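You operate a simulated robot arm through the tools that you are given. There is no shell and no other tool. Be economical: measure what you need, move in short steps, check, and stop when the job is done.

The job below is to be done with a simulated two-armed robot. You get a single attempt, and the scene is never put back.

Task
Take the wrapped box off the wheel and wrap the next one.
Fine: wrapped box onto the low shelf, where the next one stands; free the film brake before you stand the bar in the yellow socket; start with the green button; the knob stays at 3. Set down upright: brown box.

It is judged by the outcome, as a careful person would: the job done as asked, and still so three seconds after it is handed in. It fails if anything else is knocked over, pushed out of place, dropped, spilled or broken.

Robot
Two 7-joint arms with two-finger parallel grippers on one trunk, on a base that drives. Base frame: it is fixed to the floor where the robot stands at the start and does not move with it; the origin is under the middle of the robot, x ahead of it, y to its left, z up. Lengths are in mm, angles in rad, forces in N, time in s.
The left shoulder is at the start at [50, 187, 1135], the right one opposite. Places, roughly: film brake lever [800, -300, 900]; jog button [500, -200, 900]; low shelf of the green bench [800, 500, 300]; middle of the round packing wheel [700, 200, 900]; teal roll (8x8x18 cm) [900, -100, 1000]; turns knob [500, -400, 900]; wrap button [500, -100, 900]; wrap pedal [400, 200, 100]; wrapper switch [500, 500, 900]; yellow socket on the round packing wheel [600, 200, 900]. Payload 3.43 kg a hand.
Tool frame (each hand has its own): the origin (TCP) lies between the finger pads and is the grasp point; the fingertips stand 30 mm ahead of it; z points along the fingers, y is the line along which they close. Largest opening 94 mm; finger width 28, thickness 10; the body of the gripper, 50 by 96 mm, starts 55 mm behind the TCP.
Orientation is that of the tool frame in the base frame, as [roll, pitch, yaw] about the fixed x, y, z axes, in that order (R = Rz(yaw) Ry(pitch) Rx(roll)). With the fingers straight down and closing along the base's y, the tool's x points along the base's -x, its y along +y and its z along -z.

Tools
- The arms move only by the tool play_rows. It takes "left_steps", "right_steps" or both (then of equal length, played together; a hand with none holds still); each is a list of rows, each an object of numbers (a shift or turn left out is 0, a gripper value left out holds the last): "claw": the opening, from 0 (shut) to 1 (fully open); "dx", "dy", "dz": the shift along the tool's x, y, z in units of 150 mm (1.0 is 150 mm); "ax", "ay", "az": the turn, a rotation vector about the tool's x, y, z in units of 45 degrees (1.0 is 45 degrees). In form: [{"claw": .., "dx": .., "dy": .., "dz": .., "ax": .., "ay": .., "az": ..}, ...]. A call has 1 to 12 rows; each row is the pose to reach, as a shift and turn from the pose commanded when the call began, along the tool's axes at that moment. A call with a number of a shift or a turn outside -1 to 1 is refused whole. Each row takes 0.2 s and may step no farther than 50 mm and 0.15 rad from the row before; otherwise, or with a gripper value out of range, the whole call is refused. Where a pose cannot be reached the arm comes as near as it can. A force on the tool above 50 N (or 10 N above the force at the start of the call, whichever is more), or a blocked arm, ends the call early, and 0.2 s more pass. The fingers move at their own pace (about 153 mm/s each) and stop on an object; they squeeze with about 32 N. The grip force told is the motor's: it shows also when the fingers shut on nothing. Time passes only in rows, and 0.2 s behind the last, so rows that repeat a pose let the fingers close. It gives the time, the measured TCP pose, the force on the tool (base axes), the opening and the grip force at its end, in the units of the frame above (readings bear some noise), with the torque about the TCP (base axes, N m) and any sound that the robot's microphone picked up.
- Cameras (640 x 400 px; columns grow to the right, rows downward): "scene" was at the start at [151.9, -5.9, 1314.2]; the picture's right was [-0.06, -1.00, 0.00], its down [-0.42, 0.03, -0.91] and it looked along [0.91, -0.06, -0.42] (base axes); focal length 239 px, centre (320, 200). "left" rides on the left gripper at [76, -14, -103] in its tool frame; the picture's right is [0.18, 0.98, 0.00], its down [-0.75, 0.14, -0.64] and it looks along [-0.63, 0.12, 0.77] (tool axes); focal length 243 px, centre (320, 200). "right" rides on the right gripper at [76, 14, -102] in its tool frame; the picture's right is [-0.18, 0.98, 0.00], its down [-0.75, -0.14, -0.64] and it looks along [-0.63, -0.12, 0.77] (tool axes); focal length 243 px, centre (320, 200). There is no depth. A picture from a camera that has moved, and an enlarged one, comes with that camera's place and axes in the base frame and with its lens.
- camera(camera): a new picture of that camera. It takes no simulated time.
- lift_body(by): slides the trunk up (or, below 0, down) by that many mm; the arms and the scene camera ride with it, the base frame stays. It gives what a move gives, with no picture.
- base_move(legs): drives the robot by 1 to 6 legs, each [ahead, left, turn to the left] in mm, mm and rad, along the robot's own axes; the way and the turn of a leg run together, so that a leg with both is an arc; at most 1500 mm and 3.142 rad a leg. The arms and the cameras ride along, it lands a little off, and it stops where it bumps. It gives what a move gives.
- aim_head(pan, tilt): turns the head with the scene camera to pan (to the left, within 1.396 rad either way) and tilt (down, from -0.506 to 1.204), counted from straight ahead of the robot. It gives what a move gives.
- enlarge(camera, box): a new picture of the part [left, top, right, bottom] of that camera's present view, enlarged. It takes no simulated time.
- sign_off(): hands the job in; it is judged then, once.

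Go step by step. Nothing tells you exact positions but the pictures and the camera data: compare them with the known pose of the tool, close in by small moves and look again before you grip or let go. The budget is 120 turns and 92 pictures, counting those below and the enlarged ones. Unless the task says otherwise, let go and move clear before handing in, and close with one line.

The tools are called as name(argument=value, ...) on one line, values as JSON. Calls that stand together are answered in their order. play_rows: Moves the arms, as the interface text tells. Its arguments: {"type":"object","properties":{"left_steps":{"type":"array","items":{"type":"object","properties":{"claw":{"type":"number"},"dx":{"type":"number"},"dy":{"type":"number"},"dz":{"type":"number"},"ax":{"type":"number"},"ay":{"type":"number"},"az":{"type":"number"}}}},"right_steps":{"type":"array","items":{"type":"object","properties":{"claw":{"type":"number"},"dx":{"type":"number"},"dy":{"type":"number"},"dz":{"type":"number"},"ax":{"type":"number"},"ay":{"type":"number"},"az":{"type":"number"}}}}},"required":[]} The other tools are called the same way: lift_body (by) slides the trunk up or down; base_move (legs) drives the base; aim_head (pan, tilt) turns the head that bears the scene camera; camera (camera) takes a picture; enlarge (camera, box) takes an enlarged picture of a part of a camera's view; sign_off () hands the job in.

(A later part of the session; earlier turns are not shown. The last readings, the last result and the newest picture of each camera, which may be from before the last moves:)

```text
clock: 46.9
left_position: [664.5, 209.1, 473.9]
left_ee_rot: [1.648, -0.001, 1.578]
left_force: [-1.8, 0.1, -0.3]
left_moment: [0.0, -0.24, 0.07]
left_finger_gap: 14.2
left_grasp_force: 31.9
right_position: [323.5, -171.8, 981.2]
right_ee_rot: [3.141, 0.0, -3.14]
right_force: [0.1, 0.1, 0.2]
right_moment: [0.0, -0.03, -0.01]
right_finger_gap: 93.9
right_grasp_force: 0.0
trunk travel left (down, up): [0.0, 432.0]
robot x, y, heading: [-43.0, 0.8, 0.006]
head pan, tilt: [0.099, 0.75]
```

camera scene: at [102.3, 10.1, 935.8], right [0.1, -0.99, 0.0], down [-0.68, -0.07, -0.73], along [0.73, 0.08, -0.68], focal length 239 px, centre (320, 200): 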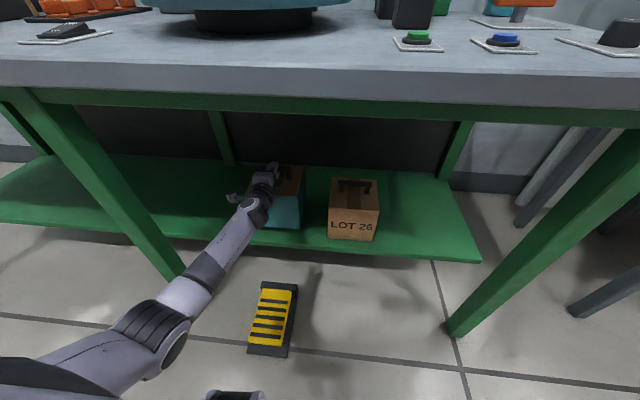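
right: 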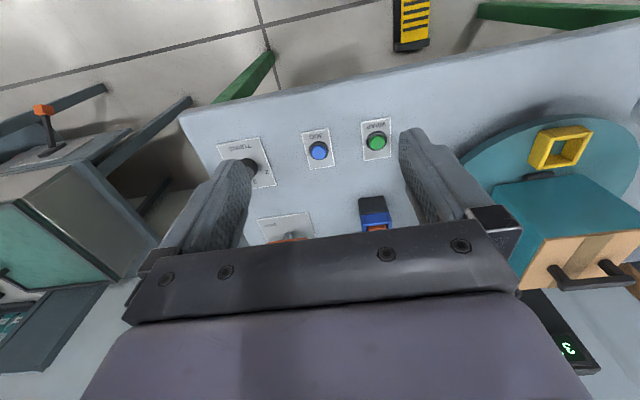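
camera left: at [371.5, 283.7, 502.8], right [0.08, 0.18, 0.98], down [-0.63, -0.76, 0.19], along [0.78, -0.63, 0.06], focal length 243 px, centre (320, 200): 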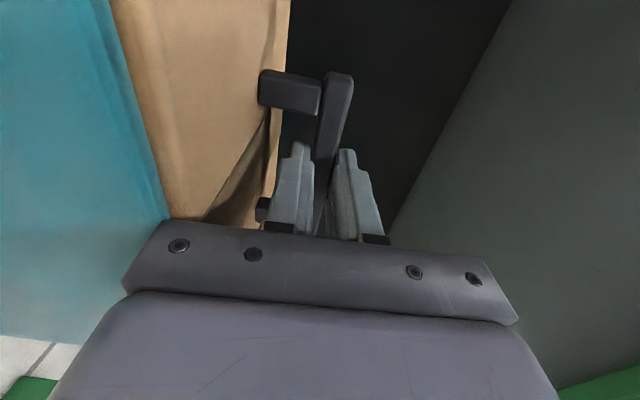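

The shelf now carries the weight. I'll open a little and back straight out.

play_rows(left_steps=[{"claw": 0.4}, {"claw": 0.4}, {"claw": 0.4}])

play_rows(left_steps=[{"dz": -0.1, "dy": -0.008}, {"dz": -0.2, "dy": -0.016}, {"dz": -0.35, "dy": -0.024}, {"dz": -0.6, "dy": -0.03}, {"dz": -0.85, "dy": -0.03}, {"dz": -0.85, "dy": -0.03}])

enlarge(camera="scene", box=[220, 140, 400, 270])

```text
clock: 47.7
left_position: [662.6, 208.5, 472.6]
left_ee_rot: [1.651, 0.001, 1.573]
left_force: [-0.7, 0.3, -1.2]
left_moment: [-0.01, -0.02, -0.03]
left_finger_gap: 37.9
left_grasp_force: 0.0
right_position: [323.9, -171.5, 981.0]
right_ee_rot: [3.139, 0.001, -3.138]
right_force: [0.0, 0.0, -0.5]
right_moment: [0.02, 0.03, -0.02]
right_finger_gap: 93.9
right_grasp_force: 0.1
trunk travel left (down, up): [0.0, 432.0]
robot x, y, heading: [-39.2, 2.3, 0.007]
head pan, tilt: [0.099, 0.75]
```

```text
clock: 49.1
left_position: [535.5, 209.7, 477.7]
left_ee_rot: [1.651, -0.002, 1.574]
left_force: [0.5, 0.6, 0.2]
left_moment: [0.02, 0.01, 0.02]
left_finger_gap: 37.7
left_grasp_force: 0.0
right_position: [324.1, -172.2, 981.3]
right_ee_rot: [3.14, 0.0, -3.141]
right_force: [0.1, 0.8, -0.9]
right_moment: [-0.01, 0.01, -0.02]
right_finger_gap: 94.1
right_grasp_force: 0.1
trunk travel left (down, up): [0.0, 432.0]
robot x, y, heading: [-39.1, 1.9, 0.005]
head pan, tilt: [0.099, 0.75]
```

```text
3.08 times, centred on (310, 205) of scene
camera zoom: at [101.7, 9.9, 935.9], right [0.1, -0.99, 0.0], down [-0.68, -0.07, -0.73], along [0.73, 0.08, -0.68], focal length 735 px, centre (351, 185)
```

zoom: 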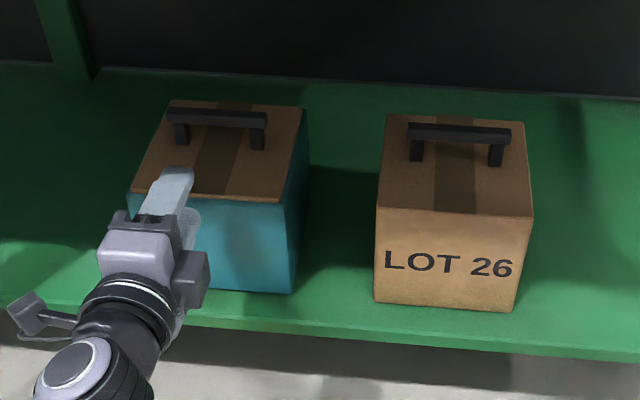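

The wrapped box stands upright on the shelf. Next is LOT 26, with its handle near [683, -37, 472]. I'll back off and strafe the base 245 mm right to line up.

base_move(legs=[[-60, 0, 0], [0, -245, 0]])

camera(camera="left")

enlarge(camera="scene", box=[180, 110, 420, 270])

```text
clock: 52.4
left_position: [475.9, -34.2, 477.9]
left_ee_rot: [1.653, 0.0, 1.576]
left_force: [-0.3, 0.4, 0.0]
left_moment: [-0.02, -0.04, 0.02]
left_finger_gap: 37.5
left_grasp_force: 0.0
right_position: [265.1, -415.4, 981.0]
right_ee_rot: [3.14, 0.0, -3.137]
right_force: [0.7, -0.4, -0.3]
right_moment: [-0.01, 0.02, 0.0]
right_finger_gap: 94.0
right_grasp_force: 0.1
trunk travel left (down, up): [0.0, 432.0]
robot x, y, heading: [-98.1, -240.4, 0.009]
head pan, tilt: [0.099, 0.75]
```

```text
58 pictures are left
camera left: at [373.9, 40.8, 470.9], right [0.08, 0.18, 0.98], down [-0.62, -0.76, 0.19], along [0.78, -0.63, 0.06], focal length 243 px, centre (320, 200)
```

left: 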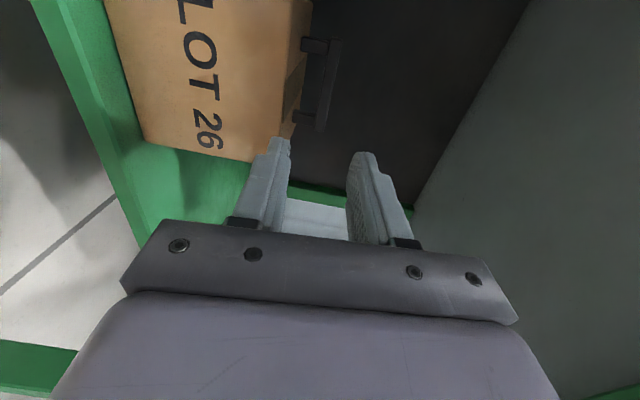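

```text
2.50 times, centred on (300, 190) of scene
camera zoom: at [42.9, -234.2, 935.9], right [0.1, -0.99, 0.0], down [-0.68, -0.07, -0.73], along [0.73, 0.08, -0.68], focal length 597 px, centre (370, 225)
```

zoom: 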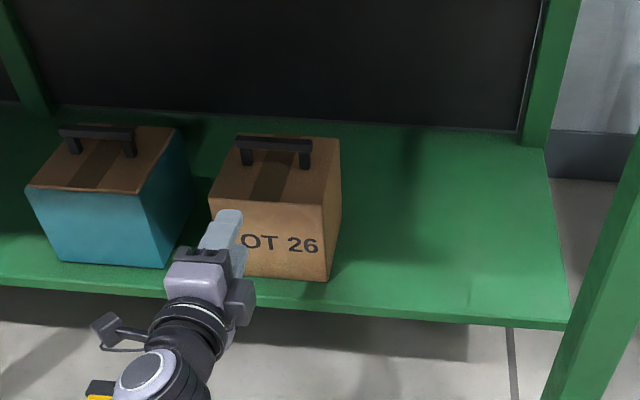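

The hand is lined up with LOT 26's handle at y≈-38. I'll drive 120 mm forward, drop 4 mm and look.

base_move(legs=[[120, 0, 0]])

play_rows(left_steps=[{"dy": -0.025, "dz": 0.002}, {"dy": -0.025, "dz": 0.002}])

enlarge(camera="left", box=[200, 20, 440, 300])

enlarge(camera="scene", box=[180, 110, 420, 270])

```text
clock: 53.6
left_position: [597.6, -34.3, 479.4]
left_ee_rot: [1.651, -0.001, 1.576]
left_force: [0.4, 0.5, 0.9]
left_moment: [-0.01, 0.0, -0.04]
left_finger_gap: 37.4
left_grasp_force: 0.1
right_position: [386.2, -414.9, 980.2]
right_ee_rot: [3.139, -0.001, -3.137]
right_force: [0.0, 0.9, -0.4]
right_moment: [0.0, 0.01, 0.01]
right_finger_gap: 93.8
right_grasp_force: 0.1
trunk travel left (down, up): [0.0, 432.0]
robot x, y, heading: [22.6, -242.5, 0.006]
head pan, tilt: [0.099, 0.75]
```

```text
clock: 54.2
left_position: [597.7, -34.4, 474.2]
left_ee_rot: [1.652, 0.0, 1.576]
left_force: [0.5, -0.1, 0.1]
left_moment: [-0.02, -0.01, 0.0]
left_finger_gap: 37.6
left_grasp_force: 0.0
right_position: [385.6, -416.3, 980.6]
right_ee_rot: [3.14, 0.0, -3.14]
right_force: [0.1, 0.0, -0.2]
right_moment: [-0.01, 0.01, 0.02]
right_finger_gap: 94.3
right_grasp_force: 0.1
trunk travel left (down, up): [0.0, 432.0]
robot x, y, heading: [22.9, -239.7, 0.006]
head pan, tilt: [0.099, 0.75]
```

```text
1.43 times, centred on (320, 160) of left
camera zoom: at [494.7, 41.0, 467.2], right [0.08, 0.18, 0.98], down [-0.62, -0.76, 0.19], along [0.78, -0.63, 0.06], focal length 347 px, centre (320, 257)
```

zoom: 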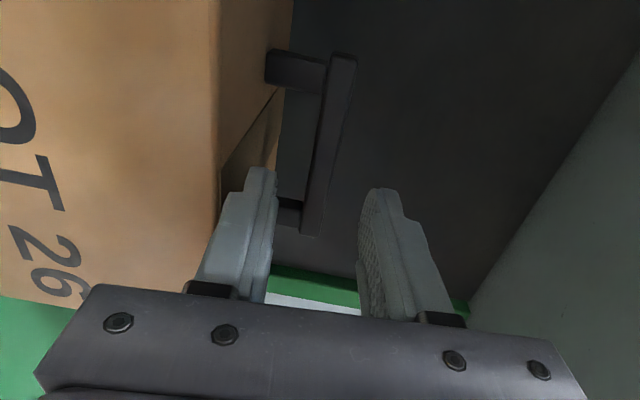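

```text
2.50 times, centred on (300, 190) of scene
camera zoom: at [163.3, -233.7, 935.9], right [0.1, -0.99, 0.0], down [-0.68, -0.07, -0.73], along [0.73, 0.08, -0.68], focal length 597 px, centre (370, 225)
```

zoom: 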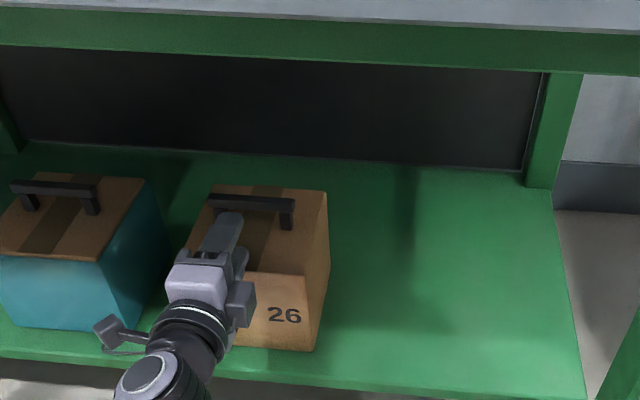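

The bar lines up with the gap in height and in y. I'll go straight forward 66 mm and grip.

play_rows(left_steps=[{"dz": 0.12, "dy": 0.0096}, {"dz": 0.24, "dy": 0.019}, {"dz": 0.36, "dy": 0.029}, {"dz": 0.43, "dy": 0.034}, {"dz": 0.43, "dy": 0.034}])

enlarge(camera="left", box=[200, 20, 440, 300])

```text
clock: 55.4
left_position: [661.4, -21.1, 471.8]
left_ee_rot: [1.652, -0.013, 1.584]
left_force: [-2.5, 1.0, -0.2]
left_moment: [0.02, 0.03, -0.07]
left_finger_gap: 37.7
left_grasp_force: 0.0
right_position: [384.3, -411.1, 981.3]
right_ee_rot: [-3.139, 0.002, -3.138]
right_force: [0.1, -0.3, 0.8]
right_moment: [0.0, 0.0, 0.01]
right_finger_gap: 93.9
right_grasp_force: 0.1
trunk travel left (down, up): [0.0, 432.0]
robot x, y, heading: [20.7, -242.3, 0.007]
head pan, tilt: [0.099, 0.75]
```

```text
1.43 times, centred on (320, 160) of left
camera zoom: at [558.3, 52.4, 465.7], right [0.08, 0.17, 0.98], down [-0.62, -0.76, 0.18], along [0.78, -0.62, 0.05], focal length 347 px, centre (320, 257)
```

zoom: 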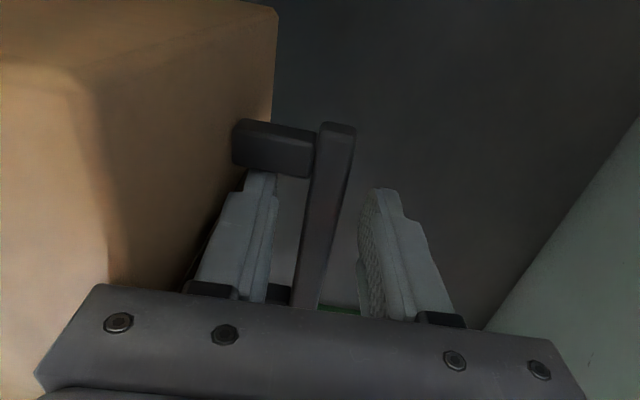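

The hand has moved 13 mm sideways, so something on the arm is probably touching. I'll look before I grip.

camera(camera="scene")

aim_head(pan=0.6, tilt=1.1)

camera(camera="scene")

```text
53 pictures are left
camera scene: at [162.8, -230.4, 935.9], right [0.1, -0.99, 0.01], down [-0.68, -0.07, -0.73], along [0.73, 0.07, -0.68], focal length 239 px, centre (320, 200)
```

scene: 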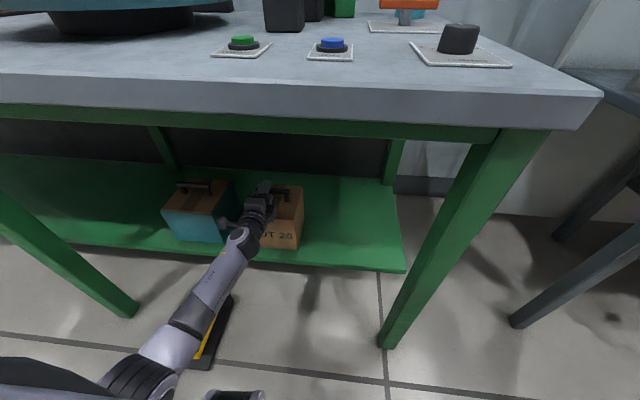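

```text
clock: 56.4
left_position: [662.6, -23.2, 472.9]
left_ee_rot: [1.648, -0.014, 1.582]
left_force: [-1.7, 0.6, -1.4]
left_moment: [0.01, -0.01, -0.05]
left_finger_gap: 37.5
left_grasp_force: 0.0
right_position: [385.6, -412.0, 981.9]
right_ee_rot: [-3.139, 0.001, -3.139]
right_force: [0.5, -0.5, 0.7]
right_moment: [0.04, -0.03, -0.01]
right_finger_gap: 94.0
right_grasp_force: 0.2
trunk travel left (down, up): [0.0, 432.0]
robot x, y, heading: [19.8, -241.7, 0.009]
head pan, tilt: [0.6, 1.1]
```

```text
52 pictures are left
camera scene: at [132.7, -203.4, 910.0], right [0.57, -0.82, 0.0], down [-0.73, -0.51, -0.45], along [0.37, 0.25, -0.89], focal length 239 px, centre (320, 200)
```

scene: 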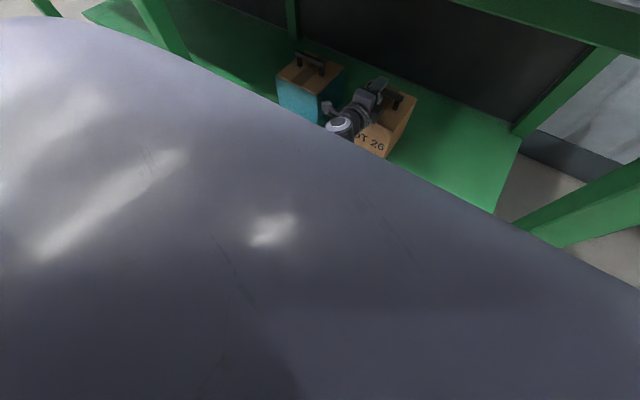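

aim_head(pan=0.0, tilt=1.15)

camera(camera="scene")

```text
clock: 57.4
left_position: [663.0, -21.0, 473.7]
left_ee_rot: [1.649, -0.014, 1.581]
left_force: [-3.5, -0.7, -1.3]
left_moment: [0.03, 0.01, -0.02]
left_finger_gap: 37.6
left_grasp_force: 0.2
right_position: [385.2, -412.1, 982.3]
right_ee_rot: [-3.14, -0.001, -3.137]
right_force: [0.5, 0.6, 0.5]
right_moment: [0.05, -0.03, 0.05]
right_finger_gap: 94.2
right_grasp_force: 0.0
trunk travel left (down, up): [0.0, 432.0]
robot x, y, heading: [19.0, -241.7, 0.005]
head pan, tilt: [0.0, 1.15]
```

```text
51 pictures are left
camera scene: at [140.5, -239.1, 907.1], right [0.01, -1.0, 0.0], down [-0.91, -0.01, -0.41], along [0.41, 0.0, -0.91], focal length 239 px, centre (320, 200)
```

scene: 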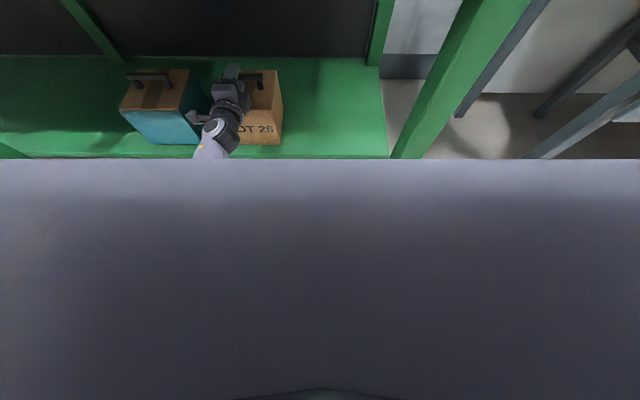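

I can't see any contact in view. I'll retract 64 mm and see whether the sideways shift goes away.

play_rows(left_steps=[{"dz": -0.12, "dy": -0.0096}, {"dz": -0.24, "dy": -0.019}])

play_rows(left_steps=[{"dz": -0.12, "dy": -0.0096}, {"dz": -0.19, "dy": -0.015}])

aim_head(pan=0.3, tilt=0.8)

camera(camera="scene")

```text
clock: 58.0
left_position: [624.9, -36.9, 472.2]
left_ee_rot: [1.653, 0.001, 1.572]
left_force: [-0.3, 0.6, 0.2]
left_moment: [-0.02, -0.01, 0.02]
left_finger_gap: 37.5
left_grasp_force: 0.0
right_position: [385.5, -416.2, 979.7]
right_ee_rot: [3.14, 0.0, -3.137]
right_force: [-0.1, -0.1, -0.5]
right_moment: [0.01, -0.01, -0.02]
right_finger_gap: 94.0
right_grasp_force: 0.0
trunk travel left (down, up): [0.0, 432.0]
robot x, y, heading: [18.9, -240.3, 0.005]
head pan, tilt: [0.0, 1.15]
```

```text
clock: 58.5
left_position: [597.8, -35.1, 474.6]
left_ee_rot: [1.651, 0.002, 1.576]
left_force: [0.5, 0.7, 0.3]
left_moment: [0.02, -0.02, -0.01]
left_finger_gap: 37.8
left_grasp_force: 0.2
right_position: [384.7, -415.2, 982.8]
right_ee_rot: [3.139, 0.0, -3.137]
right_force: [0.7, -0.1, -0.6]
right_moment: [0.01, 0.01, 0.0]
right_finger_gap: 94.3
right_grasp_force: 0.0
trunk travel left (down, up): [0.0, 432.0]
robot x, y, heading: [18.8, -240.2, 0.005]
head pan, tilt: [0.0, 1.15]
```

```text
clock: 59.4
left_position: [597.9, -35.1, 474.9]
left_ee_rot: [1.652, -0.001, 1.577]
left_force: [-0.4, -0.7, 0.8]
left_moment: [-0.01, -0.01, 0.0]
left_finger_gap: 37.6
left_grasp_force: 0.1
right_position: [386.2, -416.2, 980.4]
right_ee_rot: [3.139, -0.001, -3.139]
right_force: [0.0, 0.5, -0.6]
right_moment: [-0.02, 0.0, 0.02]
right_finger_gap: 94.3
right_grasp_force: 0.1
trunk travel left (down, up): [0.0, 432.0]
robot x, y, heading: [20.1, -244.8, 0.006]
head pan, tilt: [0.3, 0.799]
```

```text
50 pictures are left
camera scene: at [157.9, -218.2, 931.8], right [0.3, -0.95, 0.0], down [-0.68, -0.21, -0.7], along [0.66, 0.21, -0.72], focal length 239 px, centre (320, 200)
```

scene: 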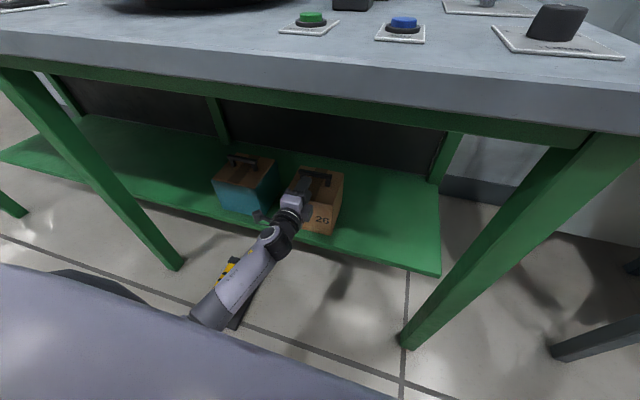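

The shift is gone once I retract. Placing the wrapped box with the base about 60 mm further back had no such contact, so I'll use that stance and reach further with the arm.

base_move(legs=[[-65, 0, 0]])

play_rows(left_steps=[{"dz": 0.2, "dy": 0.016}, {"dz": 0.4, "dy": 0.032}, {"dz": 0.6, "dy": 0.048}, {"dz": 0.7, "dy": 0.056}, {"dz": 0.7, "dy": 0.056}])

```text
clock: 60.4
left_position: [533.4, -35.6, 474.7]
left_ee_rot: [1.651, 0.001, 1.576]
left_force: [-0.4, -0.4, -0.5]
left_moment: [0.01, 0.01, 0.01]
left_finger_gap: 37.7
left_grasp_force: 0.1
right_position: [321.3, -416.7, 981.3]
right_ee_rot: [3.14, 0.0, -3.138]
right_force: [-0.1, -0.6, 0.3]
right_moment: [0.01, 0.03, 0.02]
right_finger_gap: 94.2
right_grasp_force: 0.0
trunk travel left (down, up): [0.0, 432.0]
robot x, y, heading: [-46.1, -242.8, 0.009]
head pan, tilt: [0.3, 0.799]
```

```text
clock: 61.4
left_position: [629.3, 85.0, 462.1]
left_ee_rot: [1.666, -0.189, 1.667]
left_force: [1.1, -0.5, -0.9]
left_moment: [-0.03, 0.03, -0.01]
left_finger_gap: 37.7
left_grasp_force: 0.0
right_position: [322.4, -414.9, 980.9]
right_ee_rot: [-3.14, 0.0, -3.137]
right_force: [-0.7, -1.6, -0.1]
right_moment: [-0.08, -0.02, 0.05]
right_finger_gap: 94.0
right_grasp_force: 0.0
trunk travel left (down, up): [0.0, 432.0]
robot x, y, heading: [-44.3, -244.2, 0.004]
head pan, tilt: [0.3, 0.799]
stopped in row 5 (left hand): the arm was blocked; the commanded pose is now the measured one
```

The arm was blocked and the hand swung out to y=85. I'll look at once.

camera(camera="scene")

camera(camera="left")

```text
49 pictures are left
camera scene: at [94.2, -217.0, 932.0], right [0.3, -0.95, 0.0], down [-0.68, -0.22, -0.7], along [0.66, 0.21, -0.72], focal length 239 px, centre (320, 200)
```

scene: 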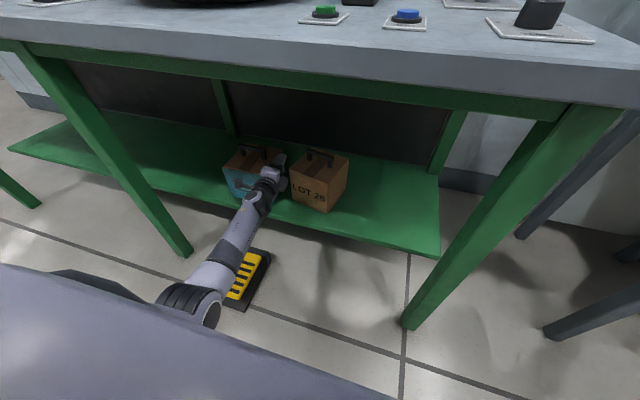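

```text
48 pictures are left
camera left: at [519.3, 149.4, 471.5], right [0.09, 0.01, 1.0], down [-0.55, -0.83, 0.06], along [0.83, -0.55, -0.07], focal length 243 px, centre (320, 200)
```

left: 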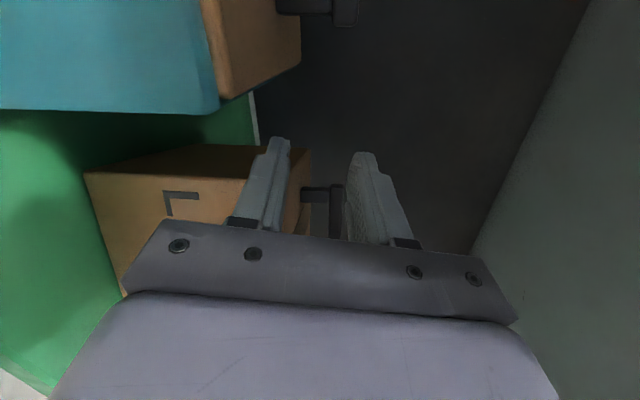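

No box looks disturbed. The elbow seems to be catching on the robot's own base with the trunk fully down, which pushes the arm outward. I'll back straight out and check the boxes, then use a higher trunk and a more outstretched arm.

base_move(legs=[[-200, 0, 0]])

lift_body(by=100)

aim_head(pan=0.2, tilt=0.7)

camera(camera="scene")

```text
clock: 63.0
left_position: [429.5, 84.4, 463.0]
left_ee_rot: [1.665, -0.191, 1.668]
left_force: [-0.7, 0.1, -0.2]
left_moment: [0.02, -0.01, 0.0]
left_finger_gap: 37.5
left_grasp_force: 0.1
right_position: [121.9, -416.2, 981.0]
right_ee_rot: [3.14, 0.0, -3.139]
right_force: [-0.2, 0.1, 0.2]
right_moment: [0.02, -0.02, -0.03]
right_finger_gap: 94.0
right_grasp_force: 0.1
trunk travel left (down, up): [0.0, 432.0]
robot x, y, heading: [-241.2, -241.9, 0.008]
head pan, tilt: [0.3, 0.799]
```

```text
clock: 64.3
left_position: [429.9, 84.0, 563.0]
left_ee_rot: [1.665, -0.192, 1.666]
left_force: [-0.1, 0.1, 0.9]
left_moment: [0.02, 0.01, 0.02]
left_finger_gap: 37.4
left_grasp_force: 0.2
right_position: [121.2, -417.0, 1080.4]
right_ee_rot: [3.139, 0.001, -3.141]
right_force: [0.1, -0.2, 0.1]
right_moment: [-0.02, 0.0, -0.05]
right_finger_gap: 94.0
right_grasp_force: 0.1
trunk travel left (down, up): [-100.0, 332.0]
robot x, y, heading: [-241.8, -244.3, 0.001]
head pan, tilt: [0.3, 0.799]
```

```text
clock: 65.0
left_position: [430.0, 83.1, 563.8]
left_ee_rot: [1.663, -0.19, 1.665]
left_force: [-0.1, -0.3, -0.7]
left_moment: [0.01, 0.03, -0.01]
left_finger_gap: 37.3
left_grasp_force: 0.1
right_position: [122.7, -416.2, 1081.9]
right_ee_rot: [3.14, -0.001, -3.14]
right_force: [-0.5, 0.3, -0.1]
right_moment: [0.01, -0.02, -0.02]
right_finger_gap: 94.0
right_grasp_force: 0.0
trunk travel left (down, up): [-100.0, 332.0]
robot x, y, heading: [-241.4, -241.2, 0.001]
head pan, tilt: [0.201, 0.7]
```

```text
47 pictures are left
camera scene: at [-99.2, -226.2, 1040.1], right [0.2, -0.98, 0.0], down [-0.63, -0.13, -0.76], along [0.75, 0.16, -0.64], focal length 239 px, centre (320, 200)
```

scene: 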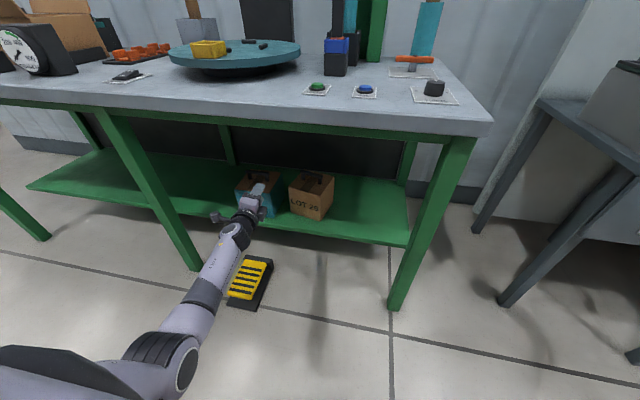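

The boxes look undisturbed. I'll put the wrist orientation back first, then carry the hand back in line.

play_rows(left_steps=[{"ax": -0.014, "ay": -0.067, "az": -0.115}, {"ax": -0.028, "ay": -0.134, "az": -0.23}, {"ax": -0.028, "ay": -0.134, "az": -0.23}])

play_rows(left_steps=[{"dx": -0.2}, {"dx": -0.4}, {"dx": -0.6, "dz": 0.05}, {"dx": -0.78, "dz": 0.15}, {"dx": -0.78, "dz": 0.2}])

play_rows(left_steps=[{"dy": -0.2, "dz": 0.016}, {"dy": -0.4, "dz": 0.032}, {"dy": -0.53, "dz": 0.04}, {"dy": -0.53, "dz": 0.04}])

camera(camera="scene")

```text
clock: 65.8
left_position: [430.6, 82.8, 563.4]
left_ee_rot: [1.653, -0.002, 1.576]
left_force: [0.2, -0.3, -0.1]
left_moment: [-0.01, 0.01, 0.01]
left_finger_gap: 37.5
left_grasp_force: 0.0
right_position: [121.7, -415.9, 1080.2]
right_ee_rot: [3.139, 0.0, -3.14]
right_force: [-0.1, -0.3, 0.1]
right_moment: [0.03, 0.03, 0.0]
right_finger_gap: 94.2
right_grasp_force: 0.1
trunk travel left (down, up): [-100.0, 332.0]
robot x, y, heading: [-243.7, -245.3, 0.005]
head pan, tilt: [0.201, 0.7]
```

```text
clock: 67.0
left_position: [461.5, -35.2, 560.6]
left_ee_rot: [1.65, -0.002, 1.576]
left_force: [0.0, 0.3, -0.2]
left_moment: [-0.01, -0.02, -0.01]
left_finger_gap: 37.7
left_grasp_force: 0.1
right_position: [121.9, -416.3, 1081.7]
right_ee_rot: [-3.142, 0.0, -3.14]
right_force: [-0.2, 0.9, -0.2]
right_moment: [0.0, -0.01, 0.01]
right_finger_gap: 94.1
right_grasp_force: 0.1
trunk travel left (down, up): [-100.0, 332.0]
robot x, y, heading: [-242.1, -243.6, 0.0]
head pan, tilt: [0.201, 0.7]
```

```text
clock: 68.0
left_position: [460.7, -34.5, 514.6]
left_ee_rot: [1.653, -0.002, 1.581]
left_force: [-0.3, -0.2, 0.0]
left_moment: [0.0, -0.01, -0.03]
left_finger_gap: 37.6
left_grasp_force: 0.1
left hand out of reach, approached as far as the arm can: row 2, 3, 4
right_position: [121.8, -416.4, 1080.0]
right_ee_rot: [3.141, 0.0, -3.14]
right_force: [-0.5, -0.4, 0.4]
right_moment: [-0.04, 0.03, 0.03]
right_finger_gap: 94.0
right_grasp_force: 0.0
trunk travel left (down, up): [-100.0, 332.0]
robot x, y, heading: [-238.1, -243.4, 0.004]
head pan, tilt: [0.201, 0.7]
```

```text
46 pictures are left
camera scene: at [-99.2, -226.2, 1040.1], right [0.2, -0.98, 0.0], down [-0.63, -0.13, -0.76], along [0.75, 0.15, -0.64], focal length 239 px, centre (320, 200)
```

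scene: 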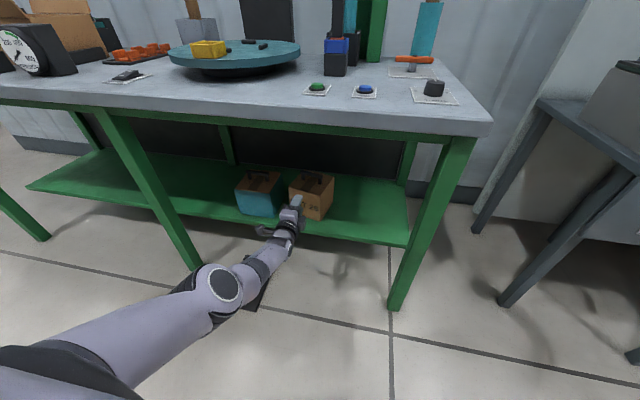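

The arm is now nearly straight with the elbow higher. I'll lower the trunk 40 mm to get to handle height, then close in using only the base.

lift_body(by=-40)

base_move(legs=[[135, 0, 0]])

enlarge(camera="left", box=[200, 20, 440, 300])

enlarge(camera="scene", box=[180, 110, 420, 270])

```text
clock: 68.8
left_position: [461.1, -34.8, 474.2]
left_ee_rot: [1.651, -0.002, 1.577]
left_force: [-0.1, 0.0, 0.4]
left_moment: [0.01, -0.03, -0.02]
left_finger_gap: 37.5
left_grasp_force: 0.0
right_position: [121.2, -417.7, 1041.7]
right_ee_rot: [3.139, 0.0, -3.14]
right_force: [0.6, 0.0, 0.1]
right_moment: [-0.01, 0.01, 0.01]
right_finger_gap: 94.1
right_grasp_force: 0.1
trunk travel left (down, up): [-60.0, 372.0]
robot x, y, heading: [-244.2, -245.3, 0.003]
head pan, tilt: [0.201, 0.7]
```

```text
clock: 70.1
left_position: [596.2, -33.7, 473.1]
left_ee_rot: [1.652, -0.001, 1.578]
left_force: [-0.1, -0.4, -0.4]
left_moment: [-0.02, -0.01, 0.01]
left_finger_gap: 37.4
left_grasp_force: 0.0
right_position: [257.4, -415.6, 1040.0]
right_ee_rot: [3.138, 0.003, -3.14]
right_force: [0.0, -0.1, 0.0]
right_moment: [0.02, 0.02, -0.01]
right_finger_gap: 94.1
right_grasp_force: 0.0
trunk travel left (down, up): [-60.0, 372.0]
robot x, y, heading: [-107.1, -247.1, 0.003]
head pan, tilt: [0.201, 0.7]
```

```text
1.43 times, centred on (320, 160) of left
camera zoom: at [492.2, 41.2, 466.6], right [0.08, 0.18, 0.98], down [-0.62, -0.76, 0.19], along [0.78, -0.63, 0.05], focal length 347 px, centre (320, 257)
```

zoom: 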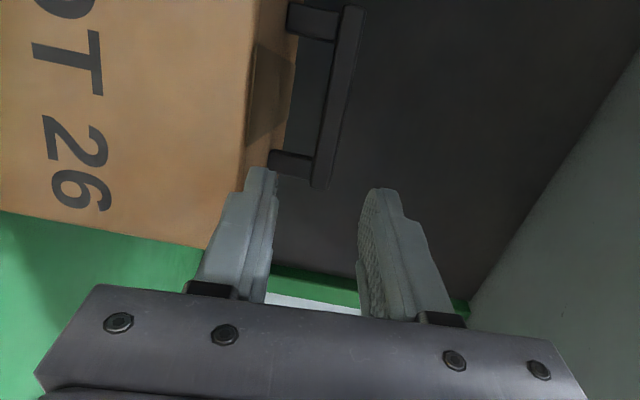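

```text
2.50 times, centred on (300, 190) of scene
camera zoom: at [35.6, -225.8, 1000.1], right [0.2, -0.98, 0.0], down [-0.63, -0.13, -0.77], along [0.75, 0.15, -0.64], focal length 597 px, centre (370, 225)
```

zoom: 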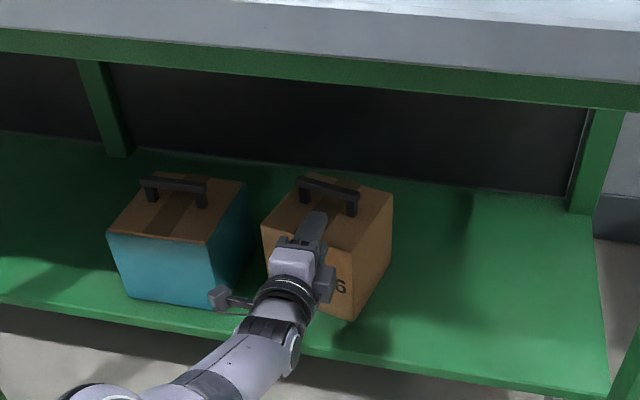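

LOT 26 was nudged back about 40 mm and turned about 8° when the arm swung. It is still upright and still on the shelf, and the wrapped box is untouched. I'll shift the base left 36 mm and yaw the hand to match.

base_move(legs=[[0, 36, 0]])

play_rows(left_steps=[{"ay": -0.09}, {"ay": -0.178}, {"ay": -0.178}])

enlarge(camera="left", box=[200, 20, 440, 300])

enlarge(camera="scene", box=[240, 150, 360, 240])

```text
clock: 71.1
left_position: [595.9, 1.6, 473.9]
left_ee_rot: [1.653, -0.001, 1.578]
left_force: [0.8, -1.2, -0.1]
left_moment: [0.01, 0.01, 0.02]
left_finger_gap: 37.7
left_grasp_force: 0.1
right_position: [256.2, -382.1, 1041.1]
right_ee_rot: [3.139, 0.001, 3.141]
right_force: [0.3, -0.7, 0.9]
right_moment: [-0.02, 0.0, 0.05]
right_finger_gap: 94.0
right_grasp_force: 0.1
trunk travel left (down, up): [-60.0, 372.0]
robot x, y, heading: [-104.4, -205.5, 0.003]
head pan, tilt: [0.201, 0.7]
```

```text
clock: 71.9
left_position: [596.2, 2.6, 473.3]
left_ee_rot: [1.649, 0.01, 1.437]
left_force: [0.0, 0.4, 0.0]
left_moment: [0.02, -0.02, 0.02]
left_finger_gap: 37.8
left_grasp_force: 0.1
right_position: [256.6, -381.0, 1040.8]
right_ee_rot: [3.14, 0.0, -3.139]
right_force: [0.5, -0.1, -0.3]
right_moment: [-0.01, 0.01, 0.01]
right_finger_gap: 93.8
right_grasp_force: 0.0
trunk travel left (down, up): [-60.0, 372.0]
robot x, y, heading: [-108.3, -206.4, 0.001]
head pan, tilt: [0.201, 0.7]
```

```text
1.43 times, centred on (320, 160) of left
camera zoom: at [503.9, 90.9, 465.6], right [0.1, 0.18, 0.98], down [-0.72, -0.66, 0.2], along [0.68, -0.73, 0.06], focal length 347 px, centre (320, 257)
```

zoom: 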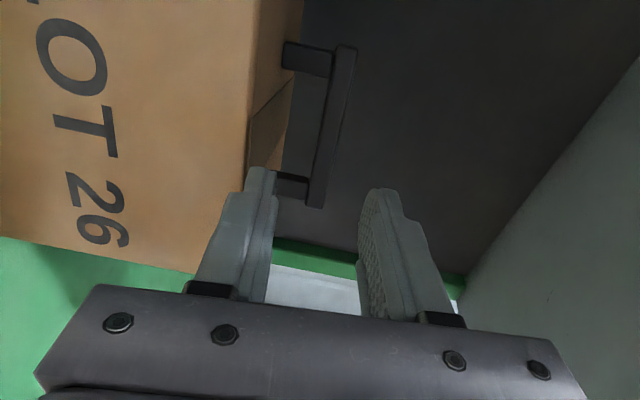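

```text
4.44 times, centred on (300, 195) of scene
camera zoom: at [35.5, -189.8, 1000.1], right [0.2, -0.98, 0.0], down [-0.63, -0.13, -0.76], along [0.75, 0.15, -0.64], focal length 1062 px, centre (409, 222)
```

zoom: 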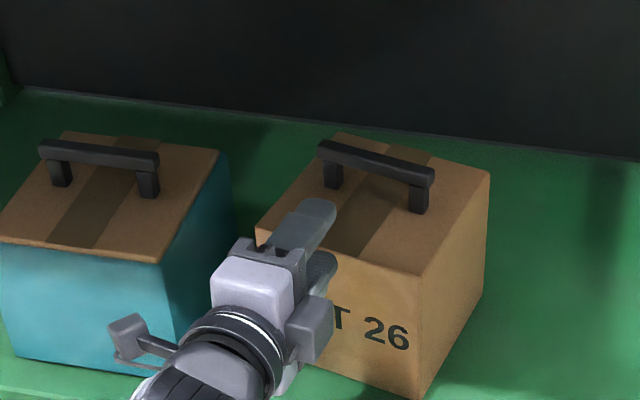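

The hand is aligned with the turned handle, which is near [717, -15]. I'll close in with the base in two legs.

base_move(legs=[[65, -9, 0]])

enlarge(camera="left", box=[200, 20, 440, 300])

```text
clock: 72.9
left_position: [660.1, -7.1, 473.4]
left_ee_rot: [1.651, 0.007, 1.438]
left_force: [0.1, -0.4, 0.2]
left_moment: [-0.02, 0.04, 0.02]
left_finger_gap: 37.5
left_grasp_force: 0.1
right_position: [321.1, -391.0, 1040.7]
right_ee_rot: [3.139, -0.001, -3.141]
right_force: [-0.1, -0.2, -0.1]
right_moment: [0.03, 0.0, 0.0]
right_finger_gap: 94.0
right_grasp_force: 0.0
trunk travel left (down, up): [-60.0, 372.0]
robot x, y, heading: [-41.8, -216.6, 0.004]
head pan, tilt: [0.201, 0.7]
```

```text
1.43 times, centred on (320, 160) of left
camera zoom: at [568.4, 82.3, 465.6], right [0.1, 0.18, 0.98], down [-0.72, -0.66, 0.2], along [0.68, -0.73, 0.06], focal length 347 px, centre (320, 257)
```

zoom: 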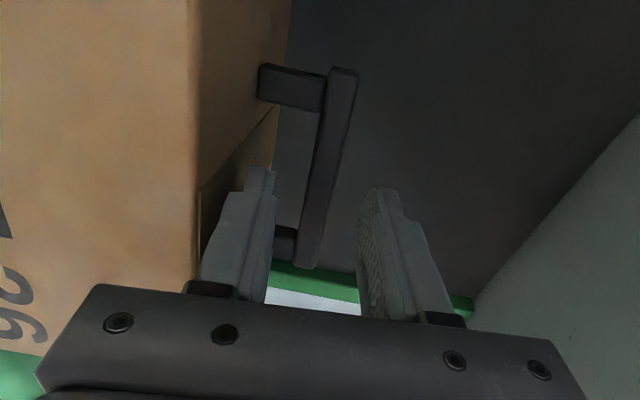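

base_move(legs=[[36, -5, 0]])

enlarge(camera="left", box=[200, 20, 440, 300])

```text
clock: 73.8
left_position: [696.4, -10.3, 474.3]
left_ee_rot: [1.651, 0.009, 1.44]
left_force: [0.7, 0.2, 0.7]
left_moment: [0.0, -0.04, 0.04]
left_finger_gap: 37.7
left_grasp_force: 0.0
right_position: [358.2, -394.0, 1041.2]
right_ee_rot: [3.141, 0.002, -3.14]
right_force: [-0.6, -0.3, 0.1]
right_moment: [0.02, 0.02, -0.03]
right_finger_gap: 94.1
right_grasp_force: 0.0
trunk travel left (down, up): [-60.0, 372.0]
robot x, y, heading: [-7.5, -220.9, 0.007]
head pan, tilt: [0.201, 0.7]
```

```text
1.43 times, centred on (320, 160) of left
camera zoom: at [604.3, 77.5, 465.7], right [0.1, 0.18, 0.98], down [-0.72, -0.66, 0.2], along [0.68, -0.73, 0.06], focal length 347 px, centre (320, 257)
```

zoom: 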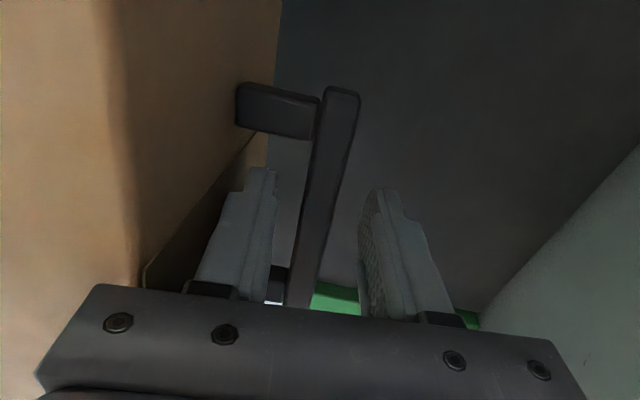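

The view matches the good grip I had on the wheel box. I'll go 3 mm deeper and close.

play_rows(left_steps=[{"dz": 0.02}, {"dz": 0.02, "claw": 0}, {"dz": 0.02, "claw": 0}, {"dz": 0.02, "claw": 0}, {"dz": 0.02, "claw": 0}])

lift_body(by=35)

enlarge(camera="scene", box=[220, 120, 400, 270])

```text
clock: 75.0
left_position: [696.5, -10.6, 473.0]
left_ee_rot: [1.654, 0.009, 1.441]
left_force: [1.7, 1.7, -0.5]
left_moment: [0.51, -0.44, 0.11]
left_finger_gap: 14.5
left_grasp_force: 31.8
right_position: [356.3, -394.1, 1041.0]
right_ee_rot: [3.139, -0.001, -3.14]
right_force: [0.0, -0.2, -0.2]
right_moment: [0.0, 0.03, -0.01]
right_finger_gap: 94.2
right_grasp_force: 0.0
trunk travel left (down, up): [-60.0, 372.0]
robot x, y, heading: [-8.6, -220.1, 0.007]
head pan, tilt: [0.201, 0.7]
```

```text
clock: 75.8
left_position: [695.1, -10.9, 507.6]
left_ee_rot: [1.652, 0.009, 1.44]
left_force: [-0.7, -0.1, -6.9]
left_moment: [0.04, 0.06, 0.01]
left_finger_gap: 14.1
left_grasp_force: 31.7
right_position: [358.5, -394.6, 1075.0]
right_ee_rot: [3.14, -0.001, -3.139]
right_force: [0.2, -0.5, 0.2]
right_moment: [-0.01, -0.02, 0.0]
right_finger_gap: 93.9
right_grasp_force: 0.1
trunk travel left (down, up): [-95.0, 337.0]
robot x, y, heading: [-4.6, -222.0, 0.006]
head pan, tilt: [0.201, 0.7]
```

```text
2.67 times, centred on (310, 195) of scene
camera zoom: at [136.9, -203.2, 1035.0], right [0.2, -0.98, 0.0], down [-0.63, -0.13, -0.76], along [0.75, 0.15, -0.64], focal length 637 px, centre (347, 213)
```

zoom: 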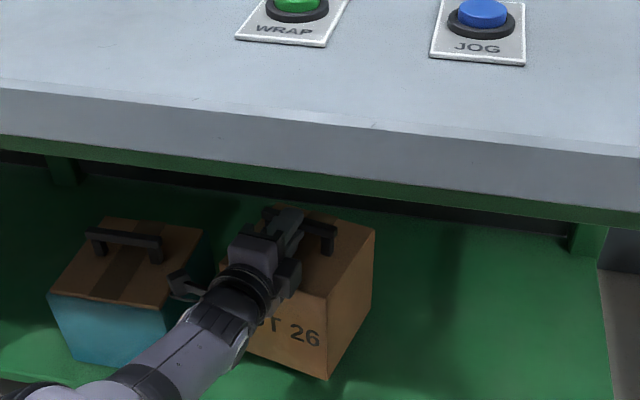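

LOT 26 is lifted, at about 7 N. I'll back out 520 mm, raise the trunk and then raise the arm.

base_move(legs=[[-540, 0, 0]])

lift_body(by=300)

play_rows(left_steps=[{"dy": 0.25, "dz": -0.02}, {"dy": 0.5, "dz": -0.04}, {"dy": 0.75, "dz": -0.06}, {"dy": 1.0, "dz": -0.08}, {"dy": 1.0, "dz": -0.08}])

camera(camera="scene")

```text
clock: 78.9
left_position: [157.3, -11.1, 508.5]
left_ee_rot: [1.652, 0.008, 1.441]
left_force: [-0.1, -0.3, -6.8]
left_moment: [0.05, 0.11, -0.05]
left_finger_gap: 13.7
left_grasp_force: 32.0
right_position: [-179.3, -395.5, 1076.2]
right_ee_rot: [3.139, 0.0, -3.136]
right_force: [0.4, 0.0, 1.0]
right_moment: [-0.01, 0.0, -0.01]
right_finger_gap: 94.2
right_grasp_force: 0.0
trunk travel left (down, up): [-95.0, 337.0]
robot x, y, heading: [-543.4, -223.7, 0.007]
head pan, tilt: [0.201, 0.7]
```

```text
clock: 81.9
left_position: [157.8, -11.7, 807.5]
left_ee_rot: [1.653, 0.009, 1.441]
left_force: [0.0, -0.9, -7.2]
left_moment: [0.08, 0.12, 0.0]
left_finger_gap: 13.8
left_grasp_force: 31.8
right_position: [-178.8, -394.9, 1375.6]
right_ee_rot: [3.141, 0.0, -3.136]
right_force: [-0.2, 0.0, 0.1]
right_moment: [0.02, -0.02, 0.01]
right_finger_gap: 93.9
right_grasp_force: 0.1
trunk travel left (down, up): [-395.0, 37.0]
robot x, y, heading: [-546.0, -223.6, 0.007]
head pan, tilt: [0.201, 0.7]
```

```text
clock: 83.1
left_position: [156.5, -9.2, 957.6]
left_ee_rot: [1.654, 0.01, 1.445]
left_force: [-0.7, 0.0, -8.0]
left_moment: [0.05, 0.1, -0.02]
left_finger_gap: 13.6
left_grasp_force: 32.0
right_position: [-178.6, -396.1, 1374.1]
right_ee_rot: [3.14, -0.002, -3.136]
right_force: [-0.6, 0.9, 1.2]
right_moment: [0.0, 0.0, -0.02]
right_finger_gap: 94.2
right_grasp_force: 0.0
trunk travel left (down, up): [-395.0, 37.0]
robot x, y, heading: [-547.8, -221.2, 0.005]
head pan, tilt: [0.201, 0.7]
```

```text
38 pictures are left
camera scene: at [-400.9, -205.3, 1334.9], right [0.21, -0.98, 0.0], down [-0.63, -0.13, -0.76], along [0.75, 0.16, -0.64], focal length 239 px, centre (320, 200)
```

scene: 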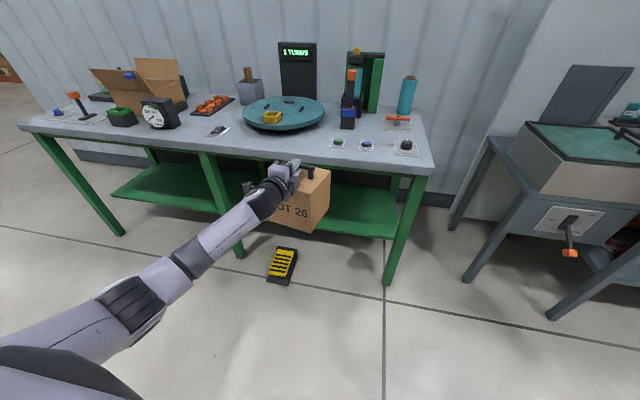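

I'll raise the hand to about z=1175 and yaw the box back to face square. Then I'll strafe left to the wheel's line.

play_rows(left_steps=[{"dy": 0.25, "dz": -0.02}, {"dy": 0.5, "dz": -0.04}, {"dy": 0.75, "dz": -0.06}, {"dy": 1.0, "dz": -0.08}, {"dy": 1.0, "dz": -0.08}])

play_rows(left_steps=[{"dy": 0.25, "dz": -0.02, "ay": 0.1}, {"dy": 0.45, "dz": -0.035, "ay": 0.2}, {"dy": 0.45, "dz": -0.035, "ay": 0.2}])

base_move(legs=[[0, 221, 0]])

aim_head(pan=0.1, tilt=0.45)

camera(camera="scene")

```text
clock: 84.3
left_position: [158.5, -8.0, 1107.9]
left_ee_rot: [1.654, 0.009, 1.443]
left_force: [-0.3, -0.1, -7.4]
left_moment: [0.05, 0.14, 0.0]
left_finger_gap: 13.7
left_grasp_force: 32.0
right_position: [-179.8, -395.6, 1375.9]
right_ee_rot: [3.14, 0.0, -3.135]
right_force: [-0.5, 0.3, 0.3]
right_moment: [0.01, 0.02, 0.02]
right_finger_gap: 94.0
right_grasp_force: 0.1
trunk travel left (down, up): [-395.0, 37.0]
robot x, y, heading: [-544.4, -226.0, 0.008]
head pan, tilt: [0.201, 0.7]
```

```text
clock: 85.1
left_position: [160.3, -6.9, 1176.7]
left_ee_rot: [1.652, -0.005, 1.6]
left_force: [0.7, -0.5, -7.2]
left_moment: [0.02, 0.1, -0.03]
left_finger_gap: 13.6
left_grasp_force: 32.0
right_position: [-178.9, -395.6, 1376.1]
right_ee_rot: [3.14, -0.001, -3.136]
right_force: [-0.9, 0.1, 0.2]
right_moment: [-0.03, 0.02, -0.02]
right_finger_gap: 93.8
right_grasp_force: 0.0
trunk travel left (down, up): [-395.0, 37.0]
robot x, y, heading: [-548.5, -222.5, 0.011]
head pan, tilt: [0.201, 0.7]
```

```text
clock: 87.7
left_position: [158.2, 214.9, 1175.3]
left_ee_rot: [1.652, -0.003, 1.6]
left_force: [-0.1, 0.4, -7.3]
left_moment: [0.05, 0.1, -0.02]
left_finger_gap: 13.4
left_grasp_force: 32.0
right_position: [-180.4, -171.7, 1375.0]
right_ee_rot: [3.14, 0.001, -3.136]
right_force: [0.3, 0.1, -0.3]
right_moment: [0.0, -0.01, 0.03]
right_finger_gap: 94.0
right_grasp_force: 0.0
trunk travel left (down, up): [-395.0, 37.0]
robot x, y, heading: [-544.1, 0.1, 0.008]
head pan, tilt: [0.201, 0.7]
```

```text
clock: 88.5
left_position: [157.0, 215.3, 1174.6]
left_ee_rot: [1.654, -0.003, 1.598]
left_force: [0.1, -0.1, -6.8]
left_moment: [0.06, 0.11, 0.05]
left_finger_gap: 13.6
left_grasp_force: 32.4
right_position: [-180.9, -171.1, 1375.6]
right_ee_rot: [3.14, 0.0, -3.137]
right_force: [-0.4, 0.9, -0.7]
right_moment: [0.01, 0.01, 0.0]
right_finger_gap: 94.2
right_grasp_force: 0.1
trunk travel left (down, up): [-395.0, 37.0]
robot x, y, heading: [-546.0, -1.5, 0.006]
head pan, tilt: [0.099, 0.45]
```

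```text
37 pictures are left
camera scene: at [-394.1, 10.7, 1357.1], right [0.11, -0.99, 0.0], down [-0.43, -0.05, -0.9], along [0.89, 0.09, -0.44], focal length 239 px, centre (320, 200)
```

scene: 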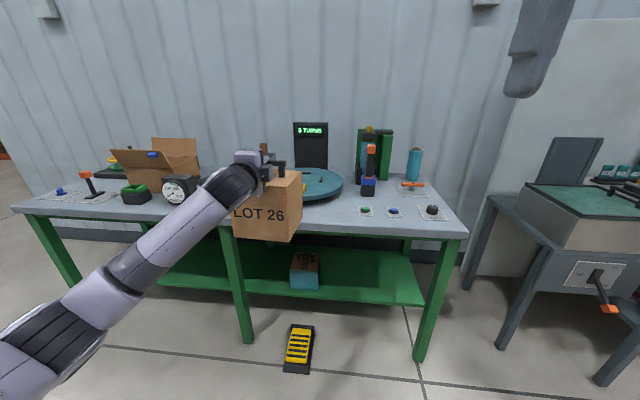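

enlarge(camera="scene", box=[215, 115, 375, 245])

```text
3.08 times, centred on (295, 180) of scene
camera zoom: at [-394.1, 10.7, 1357.1], right [0.11, -0.99, 0.0], down [-0.43, -0.05, -0.9], along [0.89, 0.09, -0.44], focal length 735 px, centre (397, 262)
```

zoom: 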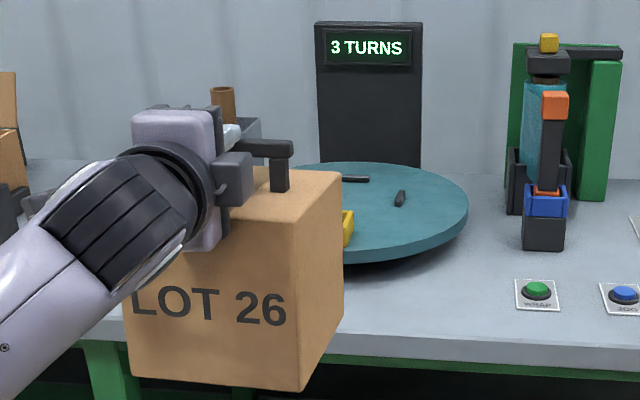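

The box hangs square at about y=219. The wheel stops give a target centre of about [720, 211]. I'll drive over the wheel and check alignment before lowering.

base_move(legs=[[540, -6, 0]])

aim_head(pan=0.15, tilt=0.5)

enlarge(camera="scene", box=[190, 90, 380, 270])

```text
clock: 91.6
left_position: [697.7, 211.2, 1176.4]
left_ee_rot: [1.654, -0.003, 1.597]
left_force: [-0.4, 0.2, -7.1]
left_moment: [0.03, 0.1, -0.03]
left_finger_gap: 13.8
left_grasp_force: 32.2
right_position: [359.1, -176.7, 1376.2]
right_ee_rot: [3.14, -0.001, -3.139]
right_force: [0.4, -0.2, -0.5]
right_moment: [0.02, -0.02, -0.02]
right_finger_gap: 94.2
right_grasp_force: 0.0
trunk travel left (down, up): [-395.0, 37.0]
robot x, y, heading: [-6.2, -2.4, 0.006]
head pan, tilt: [0.099, 0.45]
```

```text
clock: 92.2
left_position: [697.7, 210.6, 1175.0]
left_ee_rot: [1.655, -0.004, 1.597]
left_force: [0.5, -0.3, -7.2]
left_moment: [0.06, 0.09, 0.0]
left_finger_gap: 13.9
left_grasp_force: 31.8
right_position: [358.0, -175.8, 1375.6]
right_ee_rot: [3.14, 0.001, -3.139]
right_force: [0.7, -0.8, -0.7]
right_moment: [0.01, 0.03, -0.02]
right_finger_gap: 94.1
right_grasp_force: 0.1
trunk travel left (down, up): [-395.0, 37.0]
robot x, y, heading: [-6.9, -5.2, 0.004]
head pan, tilt: [0.15, 0.499]
```

```text
2.22 times, centred on (285, 180) of scene
camera zoom: at [143.4, 11.9, 1352.7], right [0.15, -0.99, 0.0], down [-0.47, -0.07, -0.88], along [0.87, 0.14, -0.48], focal length 531 px, centre (398, 244)
```

zoom: 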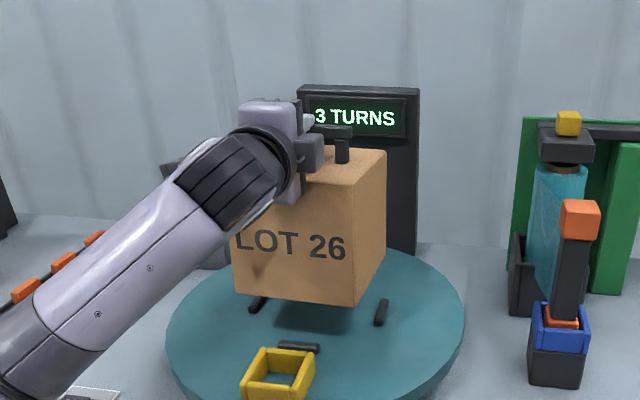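

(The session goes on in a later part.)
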